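You operate a simulated robot arm through the tools that you are given. There is no shell and no other tool. Be economical: measure what you need, move in short steps, check, and stop when the job is done.

You run a simulated two-armed robot. Do the job below in one go: nothing can be reset, and whatever is moved stays where it is left.

JOB
Hold the prop arm still and slide its tab out.
Fine: put the arm in the blue box and close the box lid. Where these are worked on the way, their far stop is far enough and under half their travel is too little: box lid.

The check looks at the end state, three seconds after you hand in, the way a careful person would. Anything else that was tipped, shoved, dropped, spilled or broken makes it a failure. A push-on lid holds only when it is set on centred and level and pressed home; a screw cap is set on level and turned clockwise until tight.

ROBOT AND FRAMES
Two 7-joint arms with two-finger parallel grippers on one trunk, on a base that drives. Base frame: it is fixed to the floor where the robot stands at the start and does not move with it; the origin is under the middle of the robot, x ahead of it, y to its left, z up. Readings come in mm, rad, newtons and seconds.
The left shoulder is at the start at [70, 134, 1201], the right one opposite. With the tool pointing down near the work surface each hand reaches from about 100 to 640 mm from the robot's upright axis, wherever it stands, measured 20 degrees to its own side. Places, roughly: blue box [700, 600, 800]; box lid [700, 600, 900]; prop tab [500, -100, 900]. Payload 1.57 kg a hand.
The TCP of each hand is the grasp point between the finger pads, 30 mm short of the fingertips. In the tool frame z runs along the fingers and y along their closing line. The gripper opens to 80 mm. The fingers are 17 mm wide and 12 mm thick; the gripper's body (40 by 82 mm) begins 80 mm behind the TCP.
Orientation is that of the tool frame in the base frame, as a unit quaternion [w, x, y, z]. With the fingers straight down and closing along the base's y, the tool's x points along the base's -x, its y along +y and its z along -z.

CONTROLS
- The arms move only by the tool step_arm. It takes "left_moves", "right_moves" or both (then of equal length, played together; a hand with none holds still); each is a list of rows, each a list of 7 numbers: the closure in counts, from 0 (fully open) to 255 (shut), then the shift along the base's x, y, z in mm, then the turn, a rotation vector about the base's x, y, z in rad. In form: [[fingers, tx, ty, tz, ax, ay, az], ...]. A call has 1 to 10 rows; each row is the pose to reach, as a shift and turn from the pose commanded when the call began. Each row takes 0.2 s and may step no farther than 50 mm and 0.15 rad from the row before; otherwise, or with a gripper value out of range, the whole call is refused. Where a pose cannot be reached the arm comes as near as it can. A force on the tool above 40 N (or 10 N above the force at the start of the call, whichever is more), or a blocked arm, ends the call early, and 0.2 s more pass. The fingers move at their own pace (about 153 mm/s each) and stop on an object; they squeeze with about 33 N. The grip force told is the motor's: it shows also when the fingers shut on nothing. Time passes only in rows, and 0.2 s behind the last, so rows that repeat a pose let the fingers close. It gives the time, the measured TCP pose, the force on the tool (base axes), the opening and the grip force at its end, in the units of the frame above (readings bear some noise), with the torque about the TCP (base axes, N m) and any sound that the robot's microphone picked up.
- Cameras (640 x 400 px; columns grow to the right, rows downward): "scene" is now at [122.9, 39.4, 1416.6]; the picture's right is [0.47, -0.88, 0.00], its down [-0.62, -0.33, -0.71] and it looks along [0.63, 0.33, -0.71] (base axes); focal length 214 px, centre (320, 200). "left" rides on the left gripper at [72, 7, -122] in its tool frame; the picture's right is [-0.09, 1.00, 0.00], its down [-0.84, -0.08, -0.54] and it looks along [-0.54, -0.05, 0.84] (tool axes); focal length 238 px, centre (320, 200). "right" rides on the right gripper at [72, -7, -122] in its tool frame; the picture's right is [0.09, 1.00, 0.00], its down [-0.84, 0.08, -0.54] and it looks along [-0.54, 0.05, 0.84] (tool axes); focal length 238 px, centre (320, 200). There is no depth. A picture from a camera that has moved, and an enlarged one, comes with that camera's place and axes in the base frame and with its lens.
- get_image(camera): a new picture of that camera. No time passes.
- move_column(by): slides the trunk up (or, below 0, down) by that many mm; the arms and the scene camera ride with it, the base frame stays. It gives what a move gives, with no picture.
- steer(legs): drives the robot by 1 to 6 legs, each [ahead, left, turn to the left] in mm, mm and rad, along the robot's own axes; the way and the turn of a leg run together, so that a leg with both is an arc; at most 1500 mm and 3.142 rad a leg. The arms and the cameras ride along, it lands a little off, and it stops where it bumps. It gives what a move gives.
- aim_head(pan, tilt): turns the head with the scene camera to pan (to the left, within 1.501 rad either way) and tilt (down, from -0.506 to 1.204), counted from straight ahead of the robot. It gives what a move gives.
- enlarge(camera, box): a new picture of the part [left, top, right, bottom] of that camera's present view, enlarged. No time passes.
- close_job(): hands the job in; it is judged then, once.

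Work in short steps. Places have to be worked out from the pictures, the camera data and where the tool is seen: move nearer, look again, correct. Check each grasp and each placing, and mend what went wrong. You have 120 turns and 108 pictures in all, those below and enlarged ones among them. Open the grippers and draw the arms clear of the work before you hand the job in, unless the task says otherwise; then end with one line.

The tools are called after "Emit:" as a command line: name --argument value ..., lists and objects as JSON in quotes. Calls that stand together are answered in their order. step_arm: Moves the arms, as the interface text tells. Its arguments: {"type":"object","properties":{"left_moves":{"type":"array"},"right_moves":{"type":"array"}},"required":[]} The other tools are called the same way: move_column (by) slides the trunk up or down; steer (legs) drives the base; aim_head (pan, tilt) turns the head that bears the scene camera; get_image (camera) takes a picture; enlarge (camera, box) takes an enlarged picture of a part of a camera's view; close_job () hands the job in.

At the start:

```text
time_s: 0.0
left_eef_pos: [345.6, 383.1, 1241.6]
left_tcp_rot: [0.0, 0.001, 1.0, 0.0]
left_force: [0.3, -0.8, -0.4]
left_moment: [0.02, 0.01, -0.05]
left_opening: 79.9
left_grip_force: 0.1
right_eef_pos: [389.9, -2.8, 1281.4]
right_tcp_rot: [0.0, 0.0, 1.0, 0.0]
right_force: [0.5, -0.8, -0.1]
right_moment: [0.02, 0.01, 0.0]
right_opening: 80.1
right_grip_force: 0.1
trunk travel left (down, up): [-775.0, 165.0]
robot x, y, heading: [-2.4, -2.0, -0.004]
head pan, tilt: [0.485, 0.784]
```

scene: 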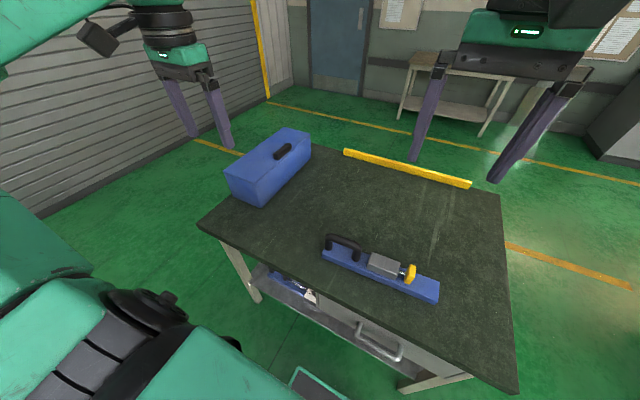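
right: 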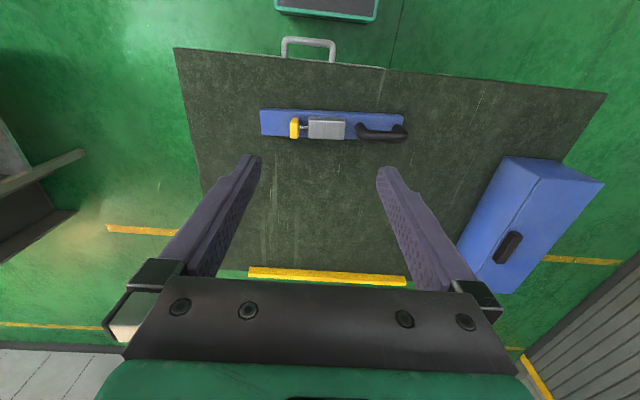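
left: 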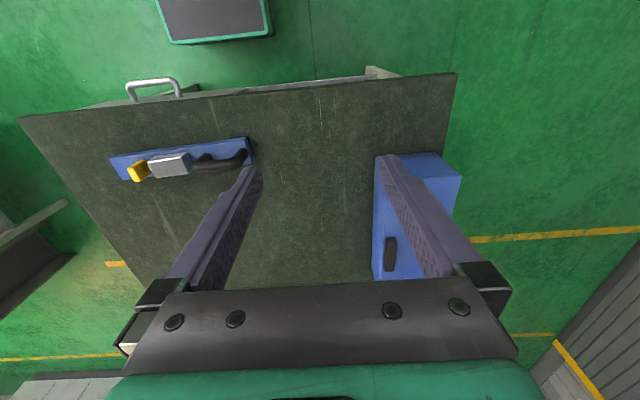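

The table carries a blue bar with a black handle, a grey block and a yellow tab (the prop arm), and a closed blue box. I enlarge both to learn their shapes.

Emit:
enlarge --camera "scene" --box '[300, 210, 460, 310]'

Emit:
enlarge --camera "scene" --box '[190, 110, 350, 210]'

Emit:
enlarge --camera "right" --box '[240, 80, 432, 200]'

```text
4.00 times, centred on (380, 260) of scene
camera zoom: at [122.9, 39.4, 1416.6], right [0.47, -0.88, 0.0], down [-0.62, -0.33, -0.71], along [0.63, 0.33, -0.71], focal length 858 px, centre (80, -40)
```

zoom: 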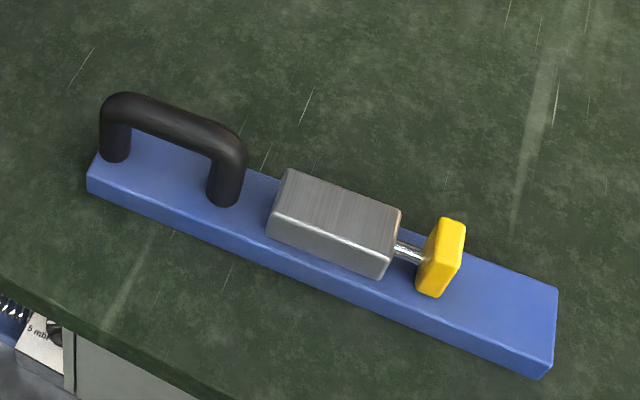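

```text
4.00 times, centred on (270, 160) of scene
camera zoom: at [122.9, 39.4, 1416.6], right [0.47, -0.88, 0.0], down [-0.62, -0.33, -0.71], along [0.63, 0.33, -0.71], focal length 858 px, centre (520, 360)
```

zoom: 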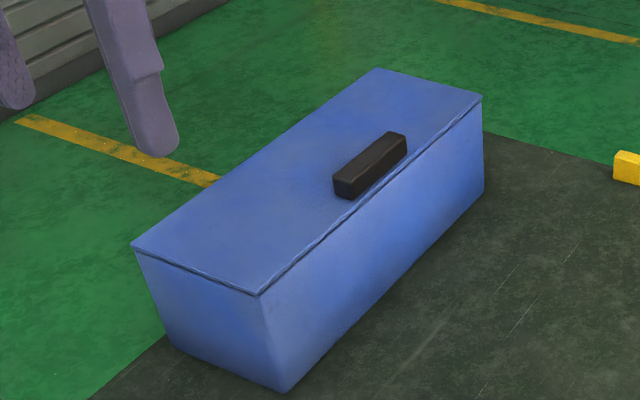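

```text
3.33 times, centred on (336, 140) of right
camera zoom: at [317.2, -9.7, 1404.0], right [-0.09, 1.0, 0.0], down [0.84, 0.08, 0.54], along [0.54, 0.05, -0.84], focal length 794 px, centre (267, 400)
```

zoom: 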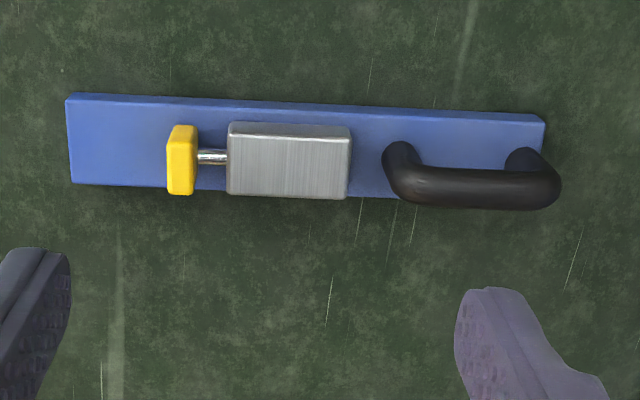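

The bar runs nearly along y from about (482,-141) to (462,208), with the handle at the +y end and the tab toward -y. Box top is at z≈925, spanning x 525–920, y 508–655, with the handle by its right edge. I'll bring both hands above the arm, turned so the fingers close along x.

Emit:
step_arm --left_moves '[[0, 12, -23, -22, 0, 0, -0.15], [0, 24, -46, -44, 0, 0, -0.3], [0, 36, -69, -66, 0, 0, -0.45], [0, 48, -92, -88, 0, 0, -0.6], [0, 60, -115, -110, 0, 0, -0.75], [0, 72, -138, -132, 0, 0, -0.9], [0, 84, -161, -154, 0, 0, -1.05], [0, 96, -184, -176, 0, 0, -1.2], [0, 108, -207, -198, 0, 0, -1.35], [0, 119, -230, -220, 0, 0, -1.5]]' --right_moves '[[0, 9, -7, -26, 0, 0, 0.15], [0, 18, -14, -52, 0, 0, 0.3], [0, 27, -21, -78, 0, 0, 0.45], [0, 36, -28, -104, 0, 0, 0.6], [0, 45, -35, -130, 0, 0, 0.75], [0, 54, -42, -156, 0, 0, 0.9], [0, 63, -49, -182, 0, 0, 1.05], [0, 72, -56, -208, 0, 0, 1.2], [0, 81, -63, -234, 0, 0, 1.35], [0, 88, -70, -260, 0, 0, 1.5]]'

Emit:
get_image --camera "left"

Emit:
get_image --camera "right"

Emit:
get_image --camera "scene"

```text
time_s: 2.2
left_eef_pos: [465.4, 152.6, 1018.4]
left_tcp_rot: [-0.001, 0.682, 0.731, -0.001]
left_force: [-0.6, -0.2, 0.0]
left_moment: [0.03, 0.03, -0.01]
left_opening: 80.1
left_grip_force: 0.0
right_eef_pos: [478.5, -74.5, 1021.3]
right_tcp_rot: [0.0, -0.682, 0.731, 0.001]
right_force: [-0.4, -0.5, -0.4]
right_moment: [0.01, 0.03, 0.01]
right_opening: 80.0
right_grip_force: 0.0
trunk travel left (down, up): [-775.0, 165.0]
robot x, y, heading: [-2.3, 1.1, -0.005]
head pan, tilt: [0.485, 0.784]
```

```text
101 pictures are left
camera left: at [466.9, 223.5, 1141.4], right [1.0, -0.02, 0.0], down [-0.02, -0.84, 0.54], along [-0.01, -0.54, -0.84], focal length 238 px, centre (320, 200)
```

left: 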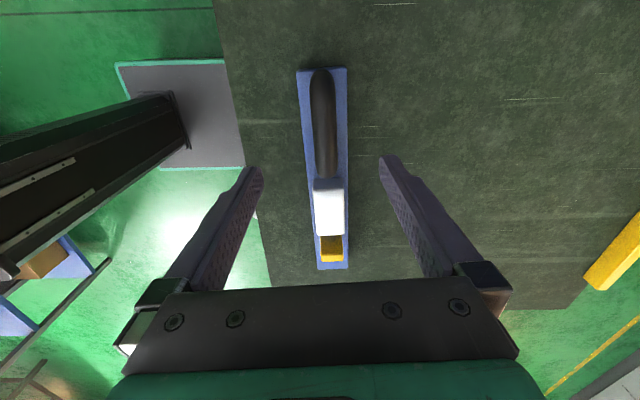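

```text
100 pictures are left
camera right: at [479.3, -146.4, 1142.7], right [-1.0, -0.02, 0.0], down [-0.02, 0.84, 0.54], along [-0.01, 0.54, -0.84], focal length 238 px, centre (320, 200)
```

right: 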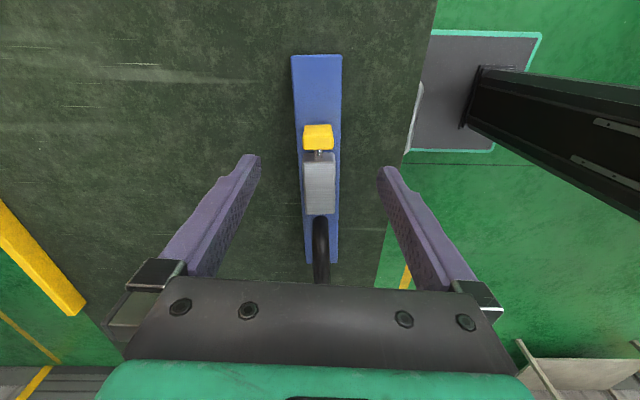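

```text
99 pictures are left
camera scene: at [124.9, 37.7, 1416.4], right [0.47, -0.88, 0.0], down [-0.63, -0.33, -0.71], along [0.63, 0.33, -0.71], focal length 214 px, centre (320, 200)
```

scene: 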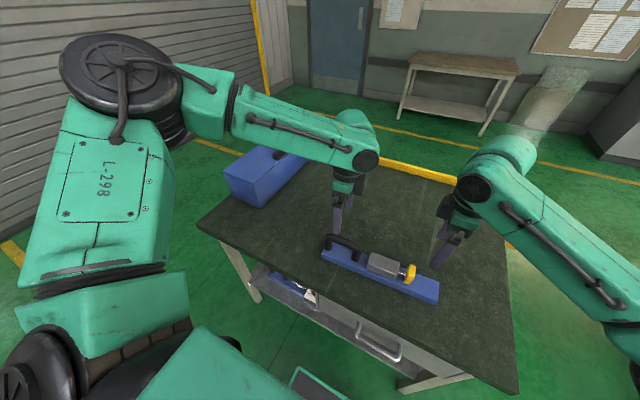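

Both hands are above the bar. I enlarge both wrist views to triangulate the tab and handle heights.

Emit:
enlarge --camera "left" --box '[240, 50, 432, 290]'

Emit:
enlarge --camera "right" --box '[240, 40, 432, 280]'

```text
1.67 times, centred on (336, 170) of left
camera zoom: at [466.9, 223.5, 1141.4], right [1.0, -0.02, 0.0], down [-0.02, -0.84, 0.54], along [-0.01, -0.54, -0.84], focal length 397 px, centre (293, 250)
```

zoom: 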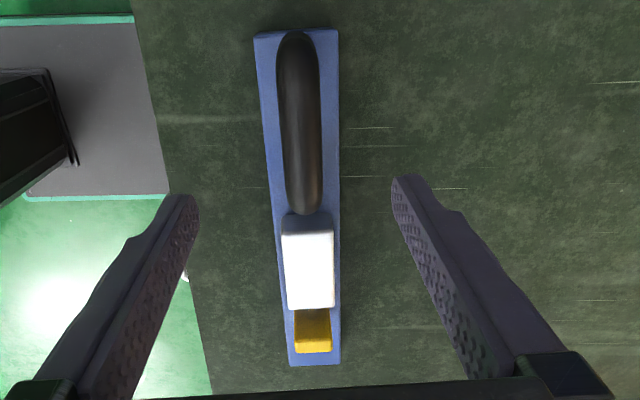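

```text
1.67 times, centred on (336, 160) of right
camera zoom: at [479.3, -146.4, 1142.7], right [-1.0, -0.02, 0.0], down [-0.02, 0.84, 0.54], along [-0.01, 0.54, -0.84], focal length 397 px, centre (293, 267)
```

zoom: 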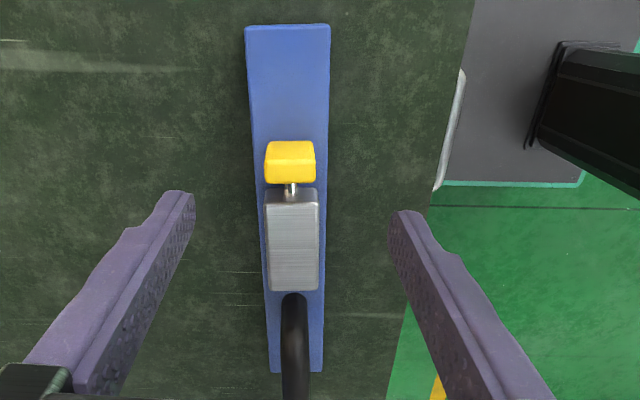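

Triangulation: bar top z≈825, block top ≈860 (y −21…60), tab ≈(480,−55, top 873), handle ≈(468,138, top 895). I descend most of the way with both hands and look again.

Emit:
step_arm --left_moves '[[0, 1, -5, -40, 0, 0, -0.01], [0, 3, -14, -75, 0, 0, -0.026], [0, 3, -14, -90, 0, 0, -0.026]]' --right_moves '[[0, 1, 8, -40, 0, 0, 0.06], [0, 1, 19, -80, 0, 0, 0.115], [0, 1, 19, -110, 0, 0, 0.115]]'

Emit:
get_image --camera "left"

Emit:
get_image --camera "right"

Emit:
enlarge --camera "scene" --box '[300, 180, 492, 310]'

```text
time_s: 3.0
left_eef_pos: [467.4, 138.6, 929.9]
left_tcp_rot: [0.0, 0.692, 0.722, 0.001]
left_force: [0.0, 0.7, -0.2]
left_moment: [0.01, 0.0, 0.04]
left_opening: 80.0
left_grip_force: 0.0
right_eef_pos: [477.1, -54.5, 911.2]
right_tcp_rot: [0.0, 0.723, -0.691, 0.0]
right_force: [-0.1, -0.2, -0.7]
right_moment: [0.03, 0.0, -0.02]
right_opening: 79.9
right_grip_force: 0.0
trunk travel left (down, up): [-775.0, 165.0]
robot x, y, heading: [-1.1, -0.6, 0.004]
head pan, tilt: [0.485, 0.784]
```

```text
96 pictures are left
camera left: at [469.5, 211.4, 1052.5], right [1.0, -0.05, 0.0], down [-0.04, -0.84, 0.54], along [-0.03, -0.54, -0.84], focal length 238 px, centre (320, 200)
```

left: 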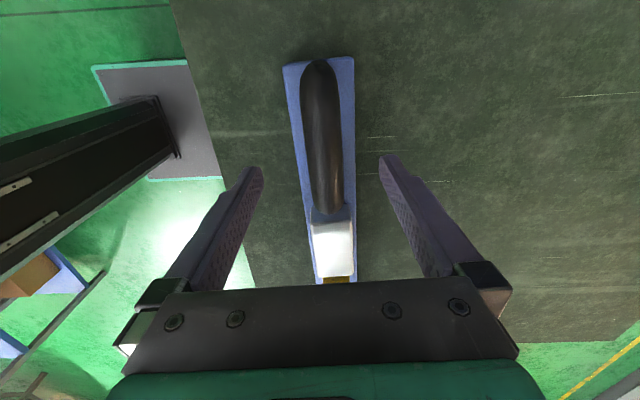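

```text
95 pictures are left
camera right: at [486.8, -125.1, 1033.8], right [-0.99, -0.14, 0.0], down [-0.11, 0.83, 0.54], along [-0.07, 0.54, -0.84], focal length 238 px, centre (320, 200)
```

right: 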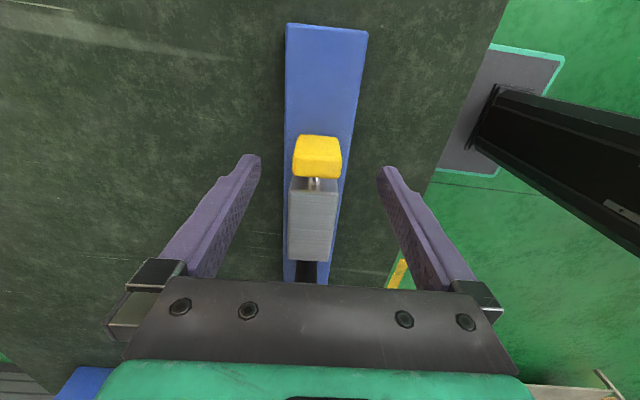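

```text
3.08 times, centred on (396, 245) of scene
camera zoom: at [122.4, 39.5, 1416.7], right [0.47, -0.88, 0.0], down [-0.62, -0.33, -0.71], along [0.63, 0.33, -0.71], focal length 660 px, centre (86, 62)
```

zoom: 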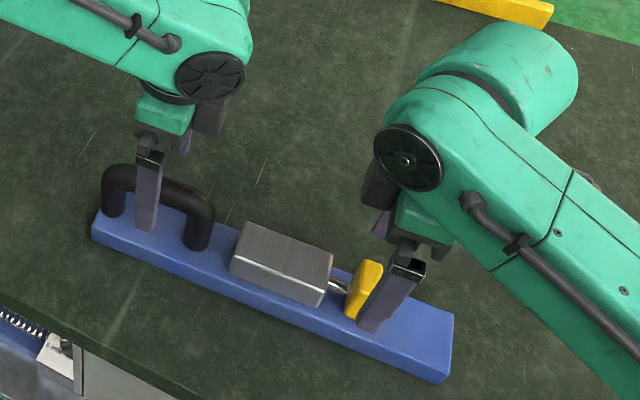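

Both grasps line up within about 2–3 mm. I lower both hands to grasp height, then close on the handle and tab.

Emit:
step_arm --left_moves '[[0, 2, 0, -25, 0, 0, 0], [0, 2, 0, -46, 0, 0, 0], [0, 2, 0, -46, 0, 0, 0], [255, 2, 0, -46, 0, 0, 0], [255, 2, 0, -46, 0, 0, 0], [255, 2, 0, -46, 0, 0, 0]]' --right_moves '[[0, 2.5, 0, -25, 0, 0, 0], [0, 2.5, 0, -45, 0, 0, 0], [0, 2.5, 0, -45, 0, 0, 0], [0, 2.5, 0, -45, 0, 0, 0], [0, 2.5, 0, -45, 0, 0, 0], [0, 2.5, 0, -45, 0, 0, 0]]'

Emit:
enlarge --camera "scene" --box '[300, 200, 460, 300]'

Emit:
get_image --camera "right"

```text
time_s: 4.4
left_eef_pos: [459.0, 148.5, 893.8]
left_tcp_rot: [0.001, 0.691, 0.723, 0.0]
left_force: [0.2, -0.1, 0.9]
left_moment: [-0.07, -0.03, 0.54]
left_opening: 25.9
left_grip_force: 32.9
left hand out of reach, approached as far as the arm can: row 1, 2, 3, 4, 5, 6
right_eef_pos: [480.7, -54.7, 867.1]
right_tcp_rot: [0.0, 0.722, -0.692, 0.0]
right_force: [0.6, -0.5, -0.8]
right_moment: [-0.04, 0.01, 0.02]
right_opening: 79.9
right_grip_force: 0.1
trunk travel left (down, up): [-775.0, 165.0]
robot x, y, heading: [2.5, 1.4, 0.005]
head pan, tilt: [0.485, 0.784]
```

```text
4.00 times, centred on (380, 250) of scene
camera zoom: at [122.8, 39.2, 1416.6], right [0.47, -0.88, 0.0], down [-0.62, -0.33, -0.71], along [0.63, 0.33, -0.71], focal length 858 px, centre (80, 0)
```

zoom: 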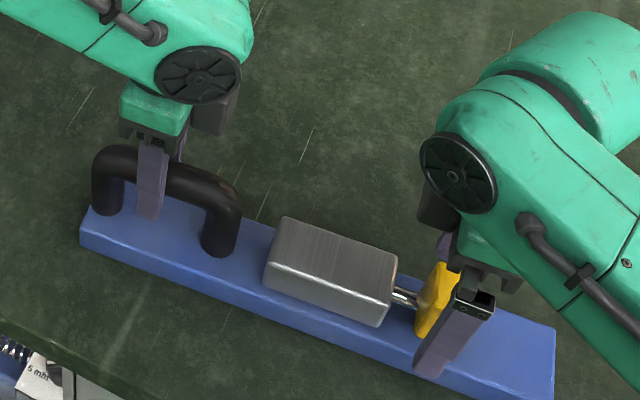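

```text
92 pictures are left
camera right: at [489.7, -125.8, 988.8], right [-0.99, -0.14, 0.0], down [-0.11, 0.83, 0.54], along [-0.07, 0.54, -0.84], focal length 238 px, centre (320, 200)
```

right: 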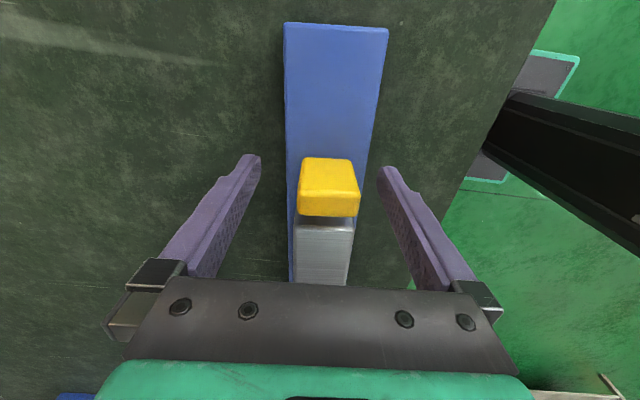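

The left hand stopped ~10 mm short but holds the handle (25.9 mm, 33 N); the bar shifted about 5 mm toward −x. I shift the right hand −5 mm x, +3 mm y and close on the tab.

Emit:
step_arm --right_moves '[[0, -5, 3, 0, 0, 0, 0], [255, -5, 3, 0, 0, 0, 0], [255, -5, 3, 0, 0, 0, 0], [255, -5, 3, 0, 0, 0, 0]]' --left_moves '[[255, 0, 0, 0, 0, 0, 0], [255, 0, 0, 0, 0, 0, 0], [255, 0, 0, 0, 0, 0, 0], [255, 0, 0, 0, 0, 0, 0]]'

Emit:
get_image --camera "right"

```text
time_s: 5.4
left_eef_pos: [460.3, 149.0, 893.3]
left_tcp_rot: [0.0, 0.691, 0.723, 0.001]
left_force: [4.7, -0.3, -0.5]
left_moment: [0.01, -0.02, 0.6]
left_opening: 25.5
left_grip_force: 33.3
right_eef_pos: [474.4, -51.7, 866.4]
right_tcp_rot: [0.0, 0.723, -0.691, -0.001]
right_force: [-5.4, -1.9, 4.3]
right_moment: [-0.17, -0.09, 0.59]
right_opening: 36.0
right_grip_force: 32.8
trunk travel left (down, up): [-775.0, 165.0]
robot x, y, heading: [1.0, -0.5, -0.0]
head pan, tilt: [0.485, 0.784]
```

```text
91 pictures are left
camera right: at [484.8, -122.8, 988.9], right [-0.99, -0.14, 0.0], down [-0.12, 0.83, 0.54], along [-0.07, 0.54, -0.84], focal length 238 px, centre (320, 200)
```

right: 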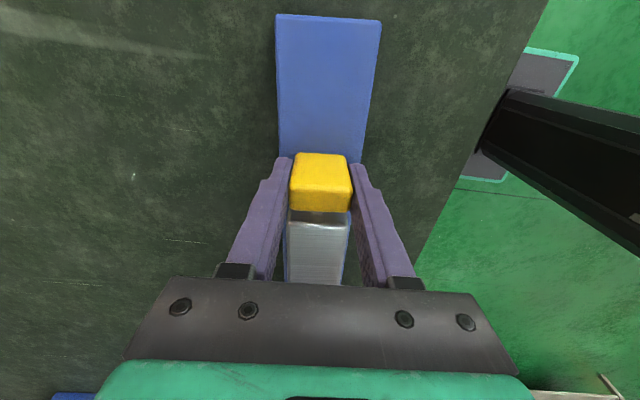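

The tab is held at 36 mm width. I now pull it along the bar axis (−y, slight +x) in small steps.

Emit:
step_arm --right_moves '[[255, 0.2, -5, 0, 0, 0, 0], [255, 0.4, -10, 0, 0, 0, 0], [255, 0.6, -15, 0, 0, 0, 0], [255, 0.8, -20, 0, 0, 0, 0]]' --left_moves '[[255, 0, 0, 0, 0, 0, 0], [255, 0, 0, 0, 0, 0, 0], [255, 0, 0, 0, 0, 0, 0], [255, 0, 0, 0, 0, 0, 0]]'

Emit:
get_image --camera "right"

Emit:
enlarge --camera "scene" --box '[300, 200, 460, 300]'

```text
time_s: 6.4
left_eef_pos: [459.5, 150.1, 894.3]
left_tcp_rot: [0.001, 0.69, 0.724, -0.001]
left_force: [3.0, -2.8, 0.0]
left_moment: [-0.97, -0.18, 0.48]
left_opening: 25.8
left_grip_force: 32.5
right_eef_pos: [476.2, -72.2, 867.5]
right_tcp_rot: [0.0, 0.723, -0.691, 0.0]
right_force: [-2.5, 2.1, 2.0]
right_moment: [1.12, 0.26, 0.66]
right_opening: 35.9
right_grip_force: 33.5
trunk travel left (down, up): [-775.0, 165.0]
robot x, y, heading: [-1.7, -1.3, -0.002]
head pan, tilt: [0.485, 0.784]
```

```text
90 pictures are left
camera right: at [486.2, -142.8, 988.8], right [-0.99, -0.14, 0.0], down [-0.11, 0.83, 0.54], along [-0.07, 0.54, -0.84], focal length 238 px, centre (320, 200)
```

right: 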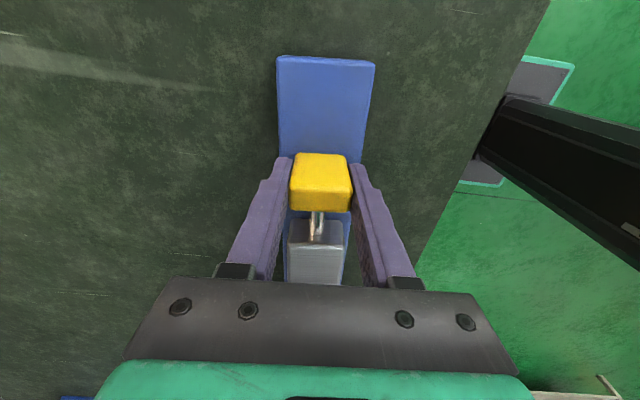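

```text
4.00 times, centred on (380, 250) of scene
camera zoom: at [123.0, 39.4, 1416.6], right [0.47, -0.88, 0.0], down [-0.62, -0.33, -0.71], along [0.63, 0.33, -0.71], focal length 858 px, centre (80, 0)
```

zoom: 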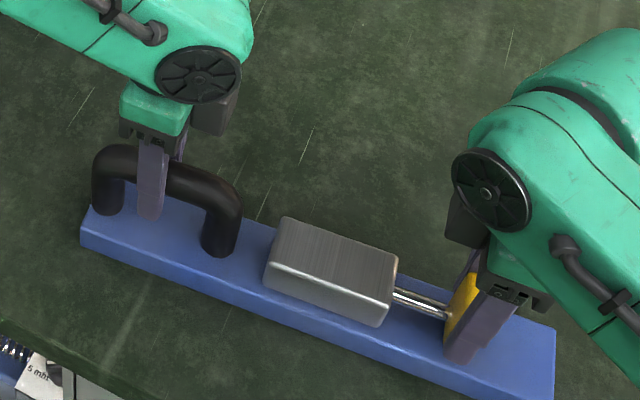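

The tab slid 20 mm with the bar still. I keep pulling toward the stop.

Emit:
step_arm --right_moves '[[255, 0.2, -5, 0, 0, 0, 0], [255, 0.4, -10, 0, 0, 0, 0], [255, 0.6, -15, 0, 0, 0, 0], [255, 0.8, -20, 0, 0, 0, 0]]' --left_moves '[[255, 0, 0, 0, 0, 0, 0], [255, 0, 0, 0, 0, 0, 0], [255, 0, 0, 0, 0, 0, 0], [255, 0, 0, 0, 0, 0, 0]]'

Emit:
enlarge --camera "scene" --box '[300, 200, 460, 300]'

```text
time_s: 7.4
left_eef_pos: [457.5, 149.7, 894.2]
left_tcp_rot: [0.0, 0.691, 0.723, 0.001]
left_force: [1.7, -1.6, 3.3]
left_moment: [-0.89, -0.14, 0.43]
left_opening: 25.7
left_grip_force: 33.1
right_eef_pos: [476.5, -92.1, 867.9]
right_tcp_rot: [0.001, 0.722, -0.691, 0.0]
right_force: [-2.1, 1.1, 0.0]
right_moment: [0.77, 0.06, 0.42]
right_opening: 35.8
right_grip_force: 32.9
trunk travel left (down, up): [-775.0, 165.0]
robot x, y, heading: [-1.7, 2.3, -0.004]
head pan, tilt: [0.485, 0.784]
```

```text
4.00 times, centred on (380, 250) of scene
camera zoom: at [122.7, 38.8, 1416.5], right [0.47, -0.88, 0.0], down [-0.62, -0.33, -0.71], along [0.63, 0.33, -0.71], focal length 858 px, centre (80, 0)
```

zoom: 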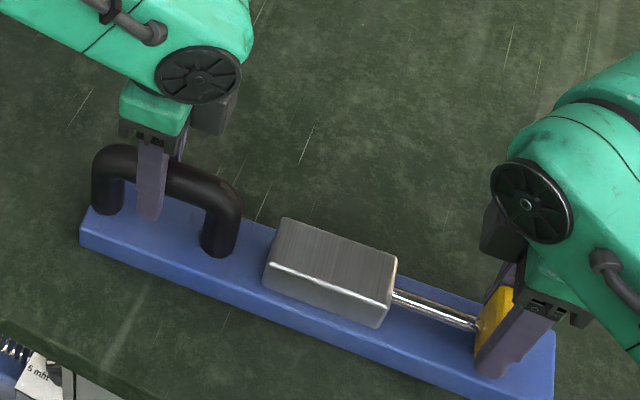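

Still sliding freely; I continue another 20 mm, watching the force.

Emit:
step_arm --right_moves '[[255, 0.2, -5, 0, 0, 0, 0], [255, 0.4, -10, 0, 0, 0, 0], [255, 0.6, -15, 0, 0, 0, 0], [255, 0.8, -20, 0, 0, 0, 0]]' --left_moves '[[255, 0, 0, 0, 0, 0, 0], [255, 0, 0, 0, 0, 0, 0], [255, 0, 0, 0, 0, 0, 0], [255, 0, 0, 0, 0, 0, 0]]'

Emit:
enlarge --camera "scene" --box '[300, 200, 460, 300]'

```text
time_s: 8.4
left_eef_pos: [459.8, 148.7, 894.3]
left_tcp_rot: [0.002, 0.691, 0.723, -0.002]
left_force: [4.7, -18.4, 0.7]
left_moment: [0.38, 0.06, 0.62]
left_opening: 25.7
left_grip_force: 32.9
right_eef_pos: [477.7, -110.6, 867.6]
right_tcp_rot: [-0.001, 0.724, -0.69, -0.003]
right_force: [-5.4, 19.5, 0.9]
right_moment: [-0.5, -0.15, 0.55]
right_opening: 35.7
right_grip_force: 32.6
trunk travel left (down, up): [-775.0, 165.0]
robot x, y, heading: [-0.1, 0.7, 0.001]
head pan, tilt: [0.485, 0.784]
```

```text
4.00 times, centred on (380, 250) of scene
camera zoom: at [123.6, 39.4, 1416.4], right [0.47, -0.88, 0.0], down [-0.62, -0.33, -0.71], along [0.63, 0.33, -0.71], focal length 858 px, centre (80, 0)
```

zoom: 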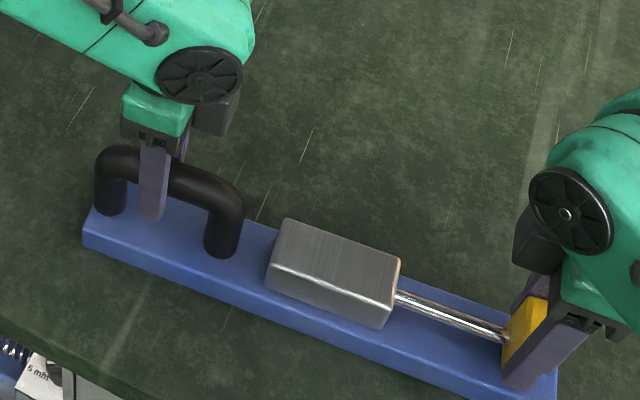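

Both hands read ~19 N along the bar: the tab is at its stop, ~60 mm out. I relax the pull, open both hands and lift clear.

Emit:
step_arm --right_moves '[[255, 0, 2, 0, 0, 0, 0], [0, 0, 2, 0, 0, 0, 0], [0, 0, 2, 0, 0, 0, 0], [0, 0, 2, 40, 0, 0, 0], [0, 0, 2, 85, 0, 0, 0], [0, 0, 2, 130, 0, 0, 0], [0, 0, 2, 175, 0, 0, 0], [0, 0, 2, 220, 0, 0, 0]]' --left_moves '[[255, 0, 0, 0, 0, 0, 0], [0, 0, 0, 0, 0, 0, 0], [0, 0, 0, 0, 0, 0, 0], [0, 0, 0, 40, 0, 0, 0], [0, 0, 0, 85, 0, 0, 0], [0, 0, 0, 130, 0, 0, 0], [0, 0, 0, 175, 0, 0, 0], [0, 0, 0, 220, 0, 0, 0]]'

Emit:
get_image --camera "right"

Emit:
get_image --camera "left"

```text
time_s: 10.2
left_eef_pos: [456.1, 150.1, 1114.0]
left_tcp_rot: [0.0, 0.692, 0.722, 0.0]
left_force: [0.6, 0.3, 0.5]
left_moment: [-0.01, -0.01, 0.02]
left_opening: 79.9
left_grip_force: 0.0
right_eef_pos: [477.2, -111.5, 1086.1]
right_tcp_rot: [0.0, 0.723, -0.691, 0.001]
right_force: [0.4, 0.2, 0.3]
right_moment: [0.02, -0.01, -0.04]
right_opening: 79.9
right_grip_force: 0.1
trunk travel left (down, up): [-775.0, 165.0]
robot x, y, heading: [0.6, 1.8, -0.003]
head pan, tilt: [0.485, 0.784]
```

```text
86 pictures are left
camera right: at [485.3, -181.6, 1208.7], right [-0.99, -0.14, 0.0], down [-0.11, 0.83, 0.54], along [-0.07, 0.54, -0.84], focal length 238 px, centre (320, 200)
```

right: 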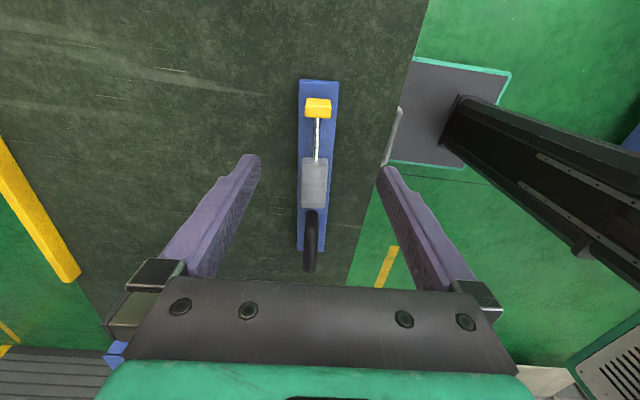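

```text
85 pictures are left
camera left: at [458.1, 221.9, 1236.9], right [1.0, -0.05, 0.0], down [-0.04, -0.84, 0.54], along [-0.03, -0.54, -0.84], focal length 238 px, centre (320, 200)
```

left: 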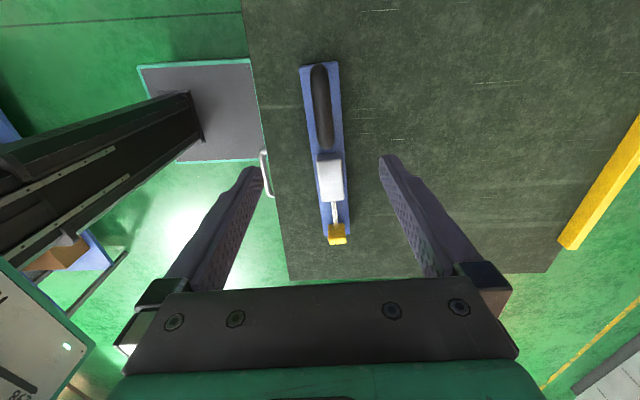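

The tab stays out. Next is the lid: the base plate front is at about x≈140 and the table front at 346, so I drive left 310 then ahead 150, with the hands high.

Emit:
steer --legs '[[0, 310, 0], [150, 0, 0]]'

Emit:
aim_head --pan 0.45 --tilt 0.75

Emit:
get_image --camera "scene"

Emit:
get_image --camera "left"

```text
time_s: 13.3
left_eef_pos: [602.9, 460.6, 1114.4]
left_tcp_rot: [0.0, 0.689, 0.725, 0.0]
left_force: [-0.3, -0.2, -0.2]
left_moment: [0.0, -0.06, 0.03]
left_opening: 80.1
left_grip_force: 0.0
right_eef_pos: [625.1, 199.8, 1088.5]
right_tcp_rot: [-0.001, 0.724, -0.69, 0.0]
right_force: [0.0, 0.2, 0.2]
right_moment: [0.03, 0.02, -0.01]
right_opening: 80.1
right_grip_force: 0.1
trunk travel left (down, up): [-775.0, 165.0]
robot x, y, heading: [148.4, 312.8, 0.004]
head pan, tilt: [0.485, 0.784]
```

```text
time_s: 13.9
left_eef_pos: [605.2, 460.0, 1114.6]
left_tcp_rot: [0.0, 0.689, 0.725, 0.0]
left_force: [0.2, -0.7, 0.0]
left_moment: [0.02, -0.02, 0.03]
left_opening: 80.1
left_grip_force: 0.1
right_eef_pos: [626.4, 200.3, 1086.3]
right_tcp_rot: [0.0, 0.724, -0.689, 0.0]
right_force: [0.8, 0.6, 0.4]
right_moment: [0.01, 0.02, 0.02]
right_opening: 79.9
right_grip_force: 0.0
trunk travel left (down, up): [-775.0, 165.0]
robot x, y, heading: [150.5, 307.1, 0.005]
head pan, tilt: [0.45, 0.75]
```

```text
84 pictures are left
camera scene: at [273.3, 347.2, 1419.3], right [0.44, -0.9, 0.0], down [-0.61, -0.3, -0.73], along [0.66, 0.32, -0.68], focal length 214 px, centre (320, 200)
```

scene: 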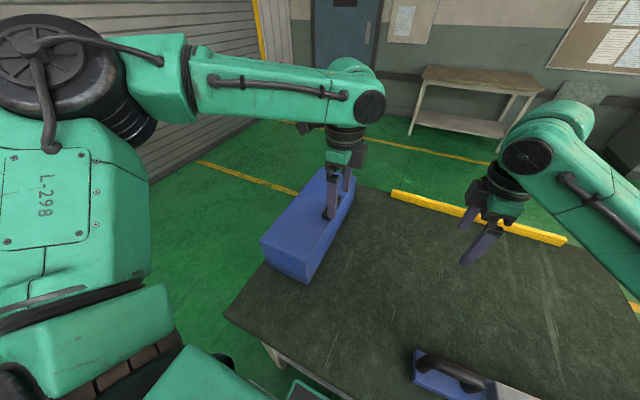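

```text
83 pictures are left
camera left: at [607.1, 533.0, 1236.2], right [1.0, -0.04, 0.0], down [-0.04, -0.84, 0.54], along [-0.02, -0.54, -0.84], focal length 238 px, centre (320, 200)
```

left: 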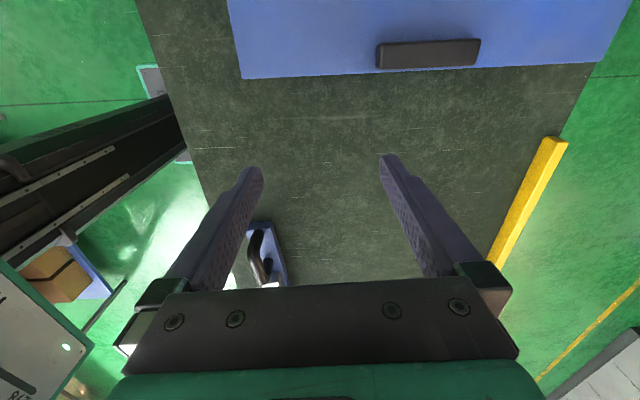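

The lid handle is at about (723,524), running along x. I turn the left hand so its fingers close along y and move it above the handle.

Emit:
step_arm --left_moves '[[0, 11, 6, -8, 0, 0, 0.15], [0, 22, 12, -16, 0, 0, 0.3], [0, 33, 19, -24, 0, 0, 0.45], [0, 44, 26, -32, 0, 0, 0.6], [0, 55, 32, -40, 0, 0, 0.75], [0, 66, 38, -48, 0, 0, 0.9], [0, 77, 45, -56, 0, 0, 1.05], [0, 88, 52, -64, 0, 0, 1.2], [0, 99, 58, -72, 0, 0, 1.35], [0, 106, 64, -80, 0, 0, 1.5]]'

Emit:
get_image --camera "left"

Emit:
enlarge --camera "scene" --box '[240, 120, 400, 300]'

```text
time_s: 16.1
left_eef_pos: [705.6, 527.6, 1033.6]
left_tcp_rot: [0.0, 0.009, 1.0, 0.0]
left_force: [0.0, 0.7, -0.7]
left_moment: [-0.02, 0.01, 0.0]
left_opening: 80.0
left_grip_force: 0.2
left hand out of reach, approached as far as the arm can: row 10
right_eef_pos: [627.2, 201.4, 1086.6]
right_tcp_rot: [0.0, 0.724, -0.689, 0.0]
right_force: [0.9, 0.1, -0.2]
right_moment: [0.01, -0.02, 0.0]
right_opening: 80.3
right_grip_force: 0.2
trunk travel left (down, up): [-775.0, 165.0]
robot x, y, heading: [147.2, 307.9, 0.003]
head pan, tilt: [0.45, 0.75]
```

```text
82 pictures are left
camera left: at [632.5, 536.0, 1156.0], right [0.11, 0.99, 0.0], down [0.83, -0.09, 0.54], along [0.54, -0.06, -0.84], focal length 238 px, centre (320, 200)
```

left: 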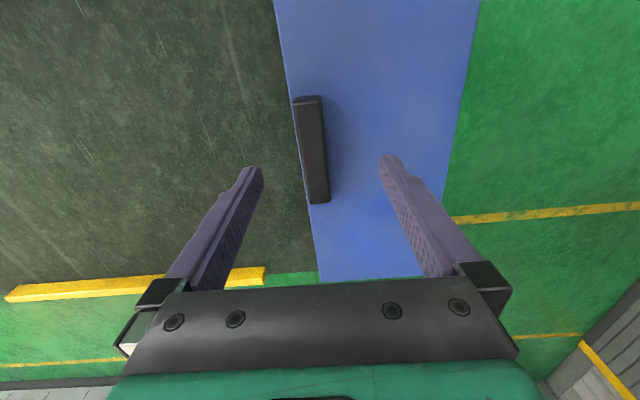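

```text
2.22 times, centred on (320, 210) of scene
camera zoom: at [273.8, 347.6, 1419.2], right [0.44, -0.9, 0.0], down [-0.61, -0.3, -0.73], along [0.66, 0.32, -0.68], focal length 477 px, centre (320, 178)
```

zoom: 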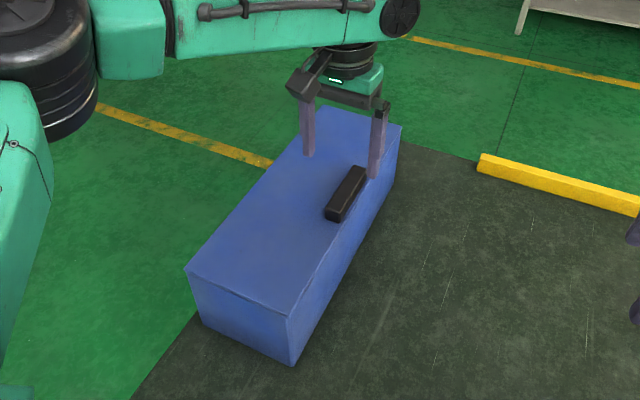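

The arm is near its reach limit here. I look down to see how much closer the base can get to the table.

Emit:
aim_head --pan -0.3 --tilt 1.2

Emit:
get_image --camera "scene"

Emit:
get_image --camera "right"

```text
time_s: 17.2
left_eef_pos: [705.8, 527.3, 1034.2]
left_tcp_rot: [0.001, 0.012, 1.0, -0.001]
left_force: [0.0, 0.4, 0.2]
left_moment: [0.05, -0.04, 0.0]
left_opening: 80.0
left_grip_force: 0.0
right_eef_pos: [627.6, 200.5, 1085.7]
right_tcp_rot: [0.0, 0.724, -0.689, 0.0]
right_force: [-0.4, 0.4, -0.1]
right_moment: [-0.01, -0.02, 0.01]
right_opening: 79.9
right_grip_force: 0.1
trunk travel left (down, up): [-775.0, 165.0]
robot x, y, heading: [147.8, 307.8, 0.005]
head pan, tilt: [-0.3, 1.201]
```

```text
80 pictures are left
camera scene: at [253.1, 294.7, 1387.5], right [-0.29, -0.96, 0.0], down [-0.89, 0.27, -0.36], along [0.35, -0.11, -0.93], focal length 214 px, centre (320, 200)
```

scene: 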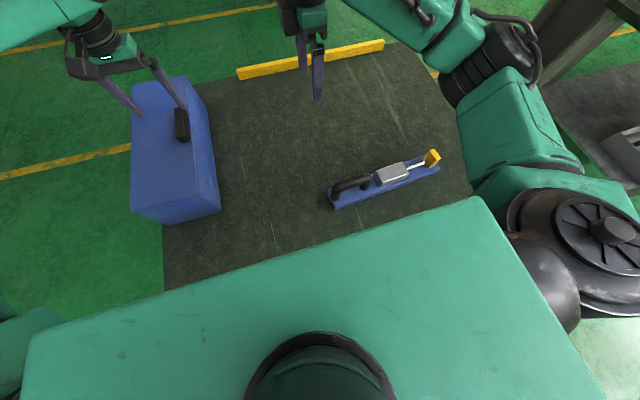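

```text
79 pictures are left
camera right: at [636.5, 130.0, 1207.9], right [-0.99, -0.14, 0.0], down [-0.12, 0.83, 0.54], along [-0.08, 0.54, -0.84], focal length 238 px, centre (320, 200)
```

right: 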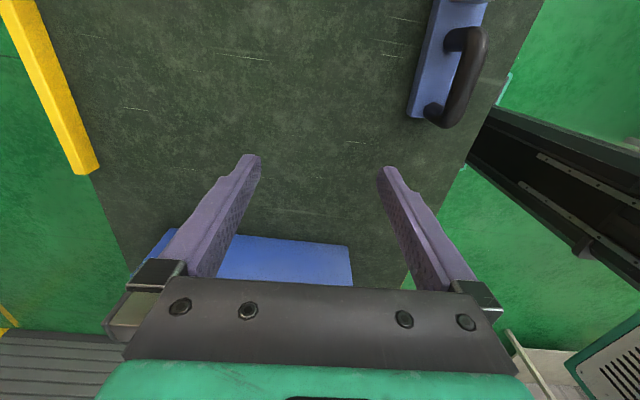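

The torso is above the table and the base plate should still have about 50 mm. I drive 40 mm ahead, gently.

Emit:
steer --legs '[[40, 0, 0]]'

Emit:
aim_head --pan 0.45 --tilt 0.75

Emit:
step_arm --left_moves '[[0, -25, -2, -20, 0, 0, 0], [0, -25, -2, -40, 0, 0, 0]]'

Emit:
get_image --camera "left"

Emit:
get_image --camera "scene"

```text
time_s: 18.1
left_eef_pos: [739.9, 528.2, 1037.5]
left_tcp_rot: [0.004, 0.011, 1.0, 0.0]
left_force: [-1.1, -0.1, 0.8]
left_moment: [0.01, -0.03, 0.01]
left_opening: 79.8
left_grip_force: 0.0
right_eef_pos: [660.6, 201.3, 1089.8]
right_tcp_rot: [-0.001, 0.724, -0.69, 0.003]
right_force: [-0.3, 0.4, -0.7]
right_moment: [0.01, -0.07, -0.01]
right_opening: 79.6
right_grip_force: 0.0
trunk travel left (down, up): [-775.0, 165.0]
robot x, y, heading: [191.4, 312.3, 0.004]
head pan, tilt: [-0.3, 1.201]
```

```text
time_s: 19.2
left_eef_pos: [744.2, 527.7, 1033.8]
left_tcp_rot: [0.001, 0.011, 1.0, 0.0]
left_force: [-0.1, -0.1, 0.6]
left_moment: [-0.01, 0.01, 0.03]
left_opening: 80.1
left_grip_force: 0.0
right_eef_pos: [665.2, 201.1, 1086.2]
right_tcp_rot: [0.0, 0.724, -0.69, 0.0]
right_force: [0.2, 0.6, -0.5]
right_moment: [0.01, -0.05, 0.02]
right_opening: 79.9
right_grip_force: 0.1
trunk travel left (down, up): [-775.0, 165.0]
robot x, y, heading: [189.8, 306.5, 0.003]
head pan, tilt: [0.45, 0.75]
```

```text
time_s: 19.8
left_eef_pos: [720.2, 525.8, 993.3]
left_tcp_rot: [0.0, 0.011, 1.0, 0.001]
left_force: [-0.4, 0.2, -0.4]
left_moment: [0.01, 0.01, -0.03]
left_opening: 80.1
left_grip_force: 0.1
right_eef_pos: [667.2, 200.1, 1084.9]
right_tcp_rot: [-0.001, 0.725, -0.689, 0.0]
right_force: [0.6, -0.9, -0.9]
right_moment: [0.0, 0.02, -0.02]
right_opening: 80.1
right_grip_force: 0.0
trunk travel left (down, up): [-775.0, 165.0]
robot x, y, heading: [188.3, 307.8, 0.003]
head pan, tilt: [0.45, 0.75]
```

```text
78 pictures are left
camera left: at [647.5, 533.8, 1116.3], right [0.11, 0.99, 0.0], down [0.83, -0.1, 0.54], along [0.54, -0.06, -0.84], focal length 238 px, centre (320, 200)
```

left: 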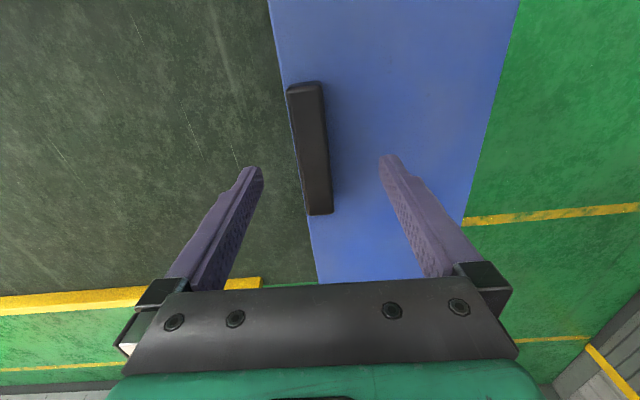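

```text
77 pictures are left
camera scene: at [314.3, 347.3, 1419.2], right [0.44, -0.9, 0.0], down [-0.61, -0.3, -0.73], along [0.66, 0.32, -0.68], focal length 214 px, centre (320, 200)
```

scene: 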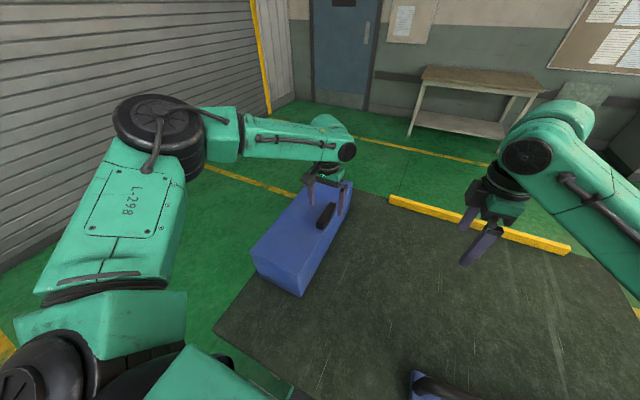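

Handle spans x 668–770 at y≈521, top z≈945. I lower to TCP z≈962 centred on it and check before gripping.

Emit:
step_arm --left_moves '[[0, 0, -4.5, -15, 0, 0, 0], [0, 0, -4.5, -31, 0, 0, 0], [0, 0, -4.5, -31, 0, 0, 0]]'

Emit:
enlarge --camera "scene" --box '[240, 150, 400, 300]'

Emit:
get_image --camera "left"

```text
time_s: 20.6
left_eef_pos: [720.2, 520.2, 962.5]
left_tcp_rot: [0.001, 0.012, 1.0, 0.0]
left_force: [-0.3, -0.5, -1.1]
left_moment: [0.03, 0.0, 0.02]
left_opening: 80.1
left_grip_force: 0.1
right_eef_pos: [667.2, 201.4, 1086.2]
right_tcp_rot: [0.0, 0.724, -0.69, 0.0]
right_force: [-0.3, 0.0, 0.0]
right_moment: [-0.02, 0.01, -0.02]
right_opening: 80.1
right_grip_force: 0.1
trunk travel left (down, up): [-775.0, 165.0]
robot x, y, heading: [191.4, 312.1, 0.008]
head pan, tilt: [0.45, 0.75]
```

```text
2.67 times, centred on (320, 225) of scene
camera zoom: at [313.6, 347.5, 1419.2], right [0.44, -0.9, 0.0], down [-0.61, -0.3, -0.73], along [0.66, 0.32, -0.68], focal length 572 px, centre (320, 133)
```

zoom: 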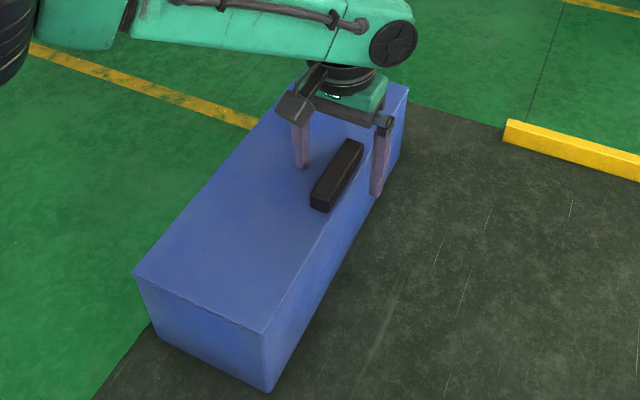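

```text
75 pictures are left
camera left: at [646.7, 529.3, 1086.0], right [0.11, 0.99, 0.0], down [0.83, -0.1, 0.54], along [0.54, -0.06, -0.84], focal length 238 px, centre (320, 200)
```

left: 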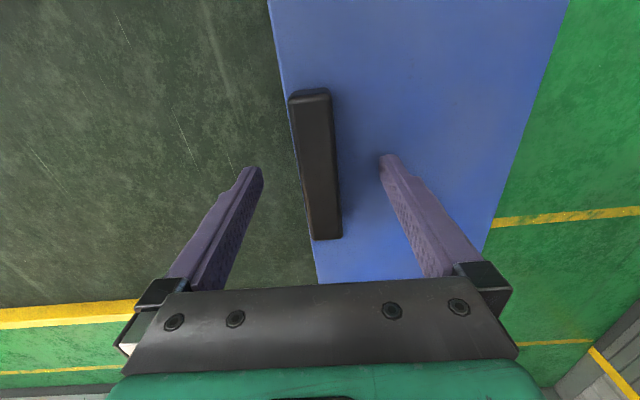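

The fingers straddle the handle with the tip close above the lid. I lower 5 mm and close.

Emit:
step_arm --left_moves '[[0, 0, 0, -5, 0, 0, 0], [255, 0, 0, -5, 0, 0, 0], [255, 0, 0, -5, 0, 0, 0], [255, 0, 0, -5, 0, 0, 0]]'

Emit:
get_image --camera "left"

```text
time_s: 21.6
left_eef_pos: [717.4, 520.2, 963.6]
left_tcp_rot: [0.005, 0.01, 1.0, 0.0]
left_force: [7.0, 8.0, 34.9]
left_moment: [0.8, 0.05, 0.98]
left_opening: 24.1
left_grip_force: 35.6
right_eef_pos: [661.9, 200.4, 1087.5]
right_tcp_rot: [-0.002, 0.724, -0.69, 0.001]
right_force: [-0.4, -0.3, 0.5]
right_moment: [0.02, 0.0, 0.01]
right_opening: 80.0
right_grip_force: 0.1
trunk travel left (down, up): [-775.0, 165.0]
robot x, y, heading: [188.7, 310.5, 0.006]
head pan, tilt: [0.45, 0.75]
```

```text
74 pictures are left
camera left: at [644.0, 529.2, 1084.6], right [0.11, 0.99, 0.0], down [0.83, -0.09, 0.55], along [0.55, -0.06, -0.83], focal length 238 px, centre (320, 200)
```

left: 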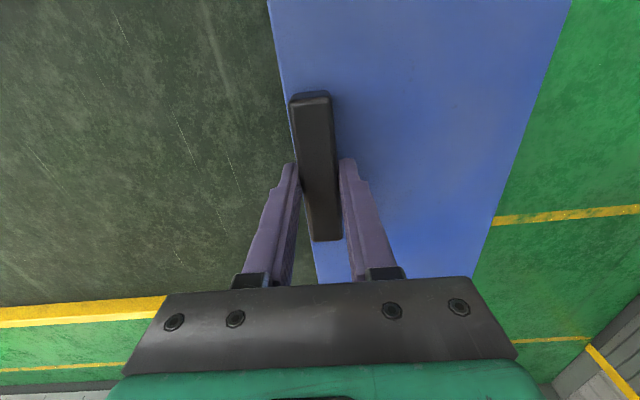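

The fingertip touched the lid (lid top ≈933), and the handle is gripped at 24 mm. I relax upward and start the lid arc about a hinge at y≈655, z≈925 (to be verified).

Emit:
step_arm --left_moves '[[255, 0, 0, 8, 0, 0, 0], [255, 0, 4.8, 21, -0.1, 0, 0], [255, 0, 10.8, 34, -0.2, 0, 0], [255, 0, 18, 46, -0.3, 0, 0], [255, 0, 18, 46, -0.3, 0, 0]]'

Emit:
enlarge --camera "scene" --box '[240, 150, 400, 300]'

Emit:
get_image --camera "left"

```text
time_s: 22.8
left_eef_pos: [718.0, 537.9, 1003.5]
left_tcp_rot: [0.0, 0.011, 0.989, -0.151]
left_force: [-8.1, -2.5, -11.2]
left_moment: [-1.03, 1.19, 0.15]
left_opening: 23.9
left_grip_force: 36.0
right_eef_pos: [666.6, 203.0, 1085.2]
right_tcp_rot: [0.0, 0.724, -0.689, 0.0]
right_force: [0.7, 1.1, -0.5]
right_moment: [0.01, 0.01, 0.03]
right_opening: 80.0
right_grip_force: 0.0
trunk travel left (down, up): [-775.0, 165.0]
robot x, y, heading: [189.7, 310.0, 0.006]
head pan, tilt: [0.45, 0.75]
```

```text
2.67 times, centred on (320, 225) of scene
camera zoom: at [313.3, 347.5, 1419.1], right [0.44, -0.9, 0.0], down [-0.61, -0.3, -0.73], along [0.66, 0.32, -0.68], focal length 572 px, centre (320, 133)
```

zoom: 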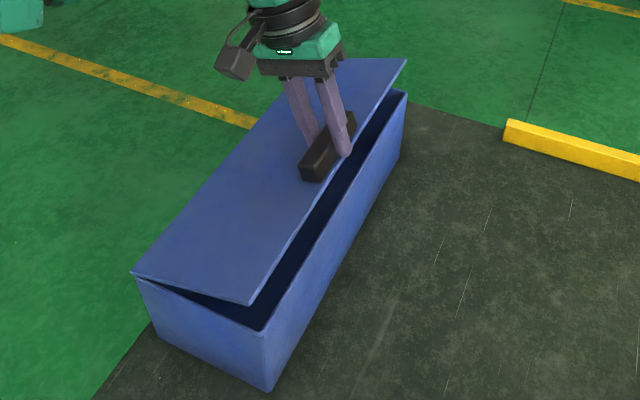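

```text
72 pictures are left
camera left: at [646.2, 582.8, 1117.8], right [0.11, 0.95, -0.3], down [0.84, 0.07, 0.54], along [0.54, -0.31, -0.79], focal length 238 px, centre (320, 200)
```

left: 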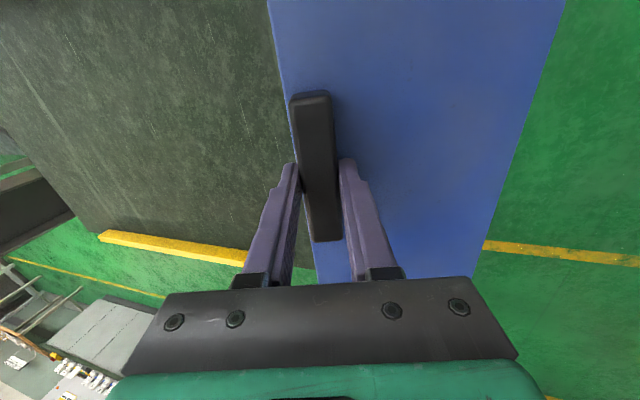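

The lid opens on the left hinge as modelled. I continue the arc to 0.9 rad.

Emit:
step_arm --left_moves '[[255, 0, 8.5, 11.2, -0.1, 0, 0], [255, 0, 18.1, 21.6, -0.2, 0, 0], [255, 0, 28.6, 31, -0.3, 0, 0], [255, 0, 40.1, 39.2, -0.4, 0, 0], [255, 0, 52.3, 46.3, -0.5, 0, 0], [255, 0, 65.1, 52.1, -0.6, 0, 0]]'

Emit:
get_image --camera "scene"

```text
time_s: 24.2
left_eef_pos: [717.7, 603.5, 1056.2]
left_tcp_rot: [0.006, 0.005, 0.9, -0.435]
left_force: [34.2, 2.4, -19.3]
left_moment: [-0.58, 0.18, 0.64]
left_opening: 24.1
left_grip_force: 36.3
left hand out of reach, approached as far as the arm can: row 6
right_eef_pos: [679.5, 204.7, 1081.7]
right_tcp_rot: [0.006, 0.723, -0.691, -0.003]
right_force: [0.0, 0.0, -0.4]
right_moment: [-0.03, 0.0, -0.04]
right_opening: 80.3
right_grip_force: 0.1
trunk travel left (down, up): [-775.0, 165.0]
robot x, y, heading: [190.2, 309.1, 0.003]
head pan, tilt: [0.45, 0.75]
```

```text
71 pictures are left
camera scene: at [330.8, 352.7, 1417.2], right [0.44, -0.9, 0.0], down [-0.62, -0.3, -0.72], along [0.65, 0.32, -0.69], focal length 214 px, centre (320, 200)
```

scene: 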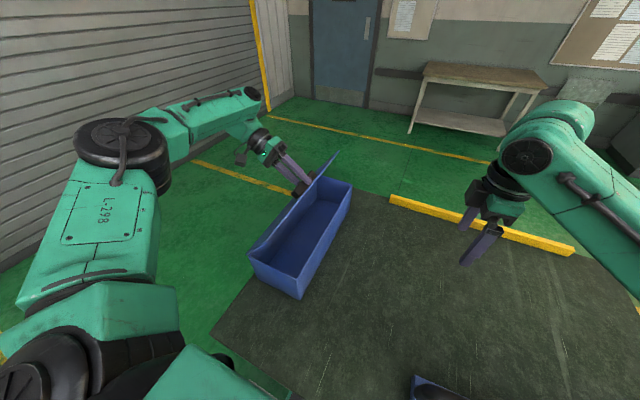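

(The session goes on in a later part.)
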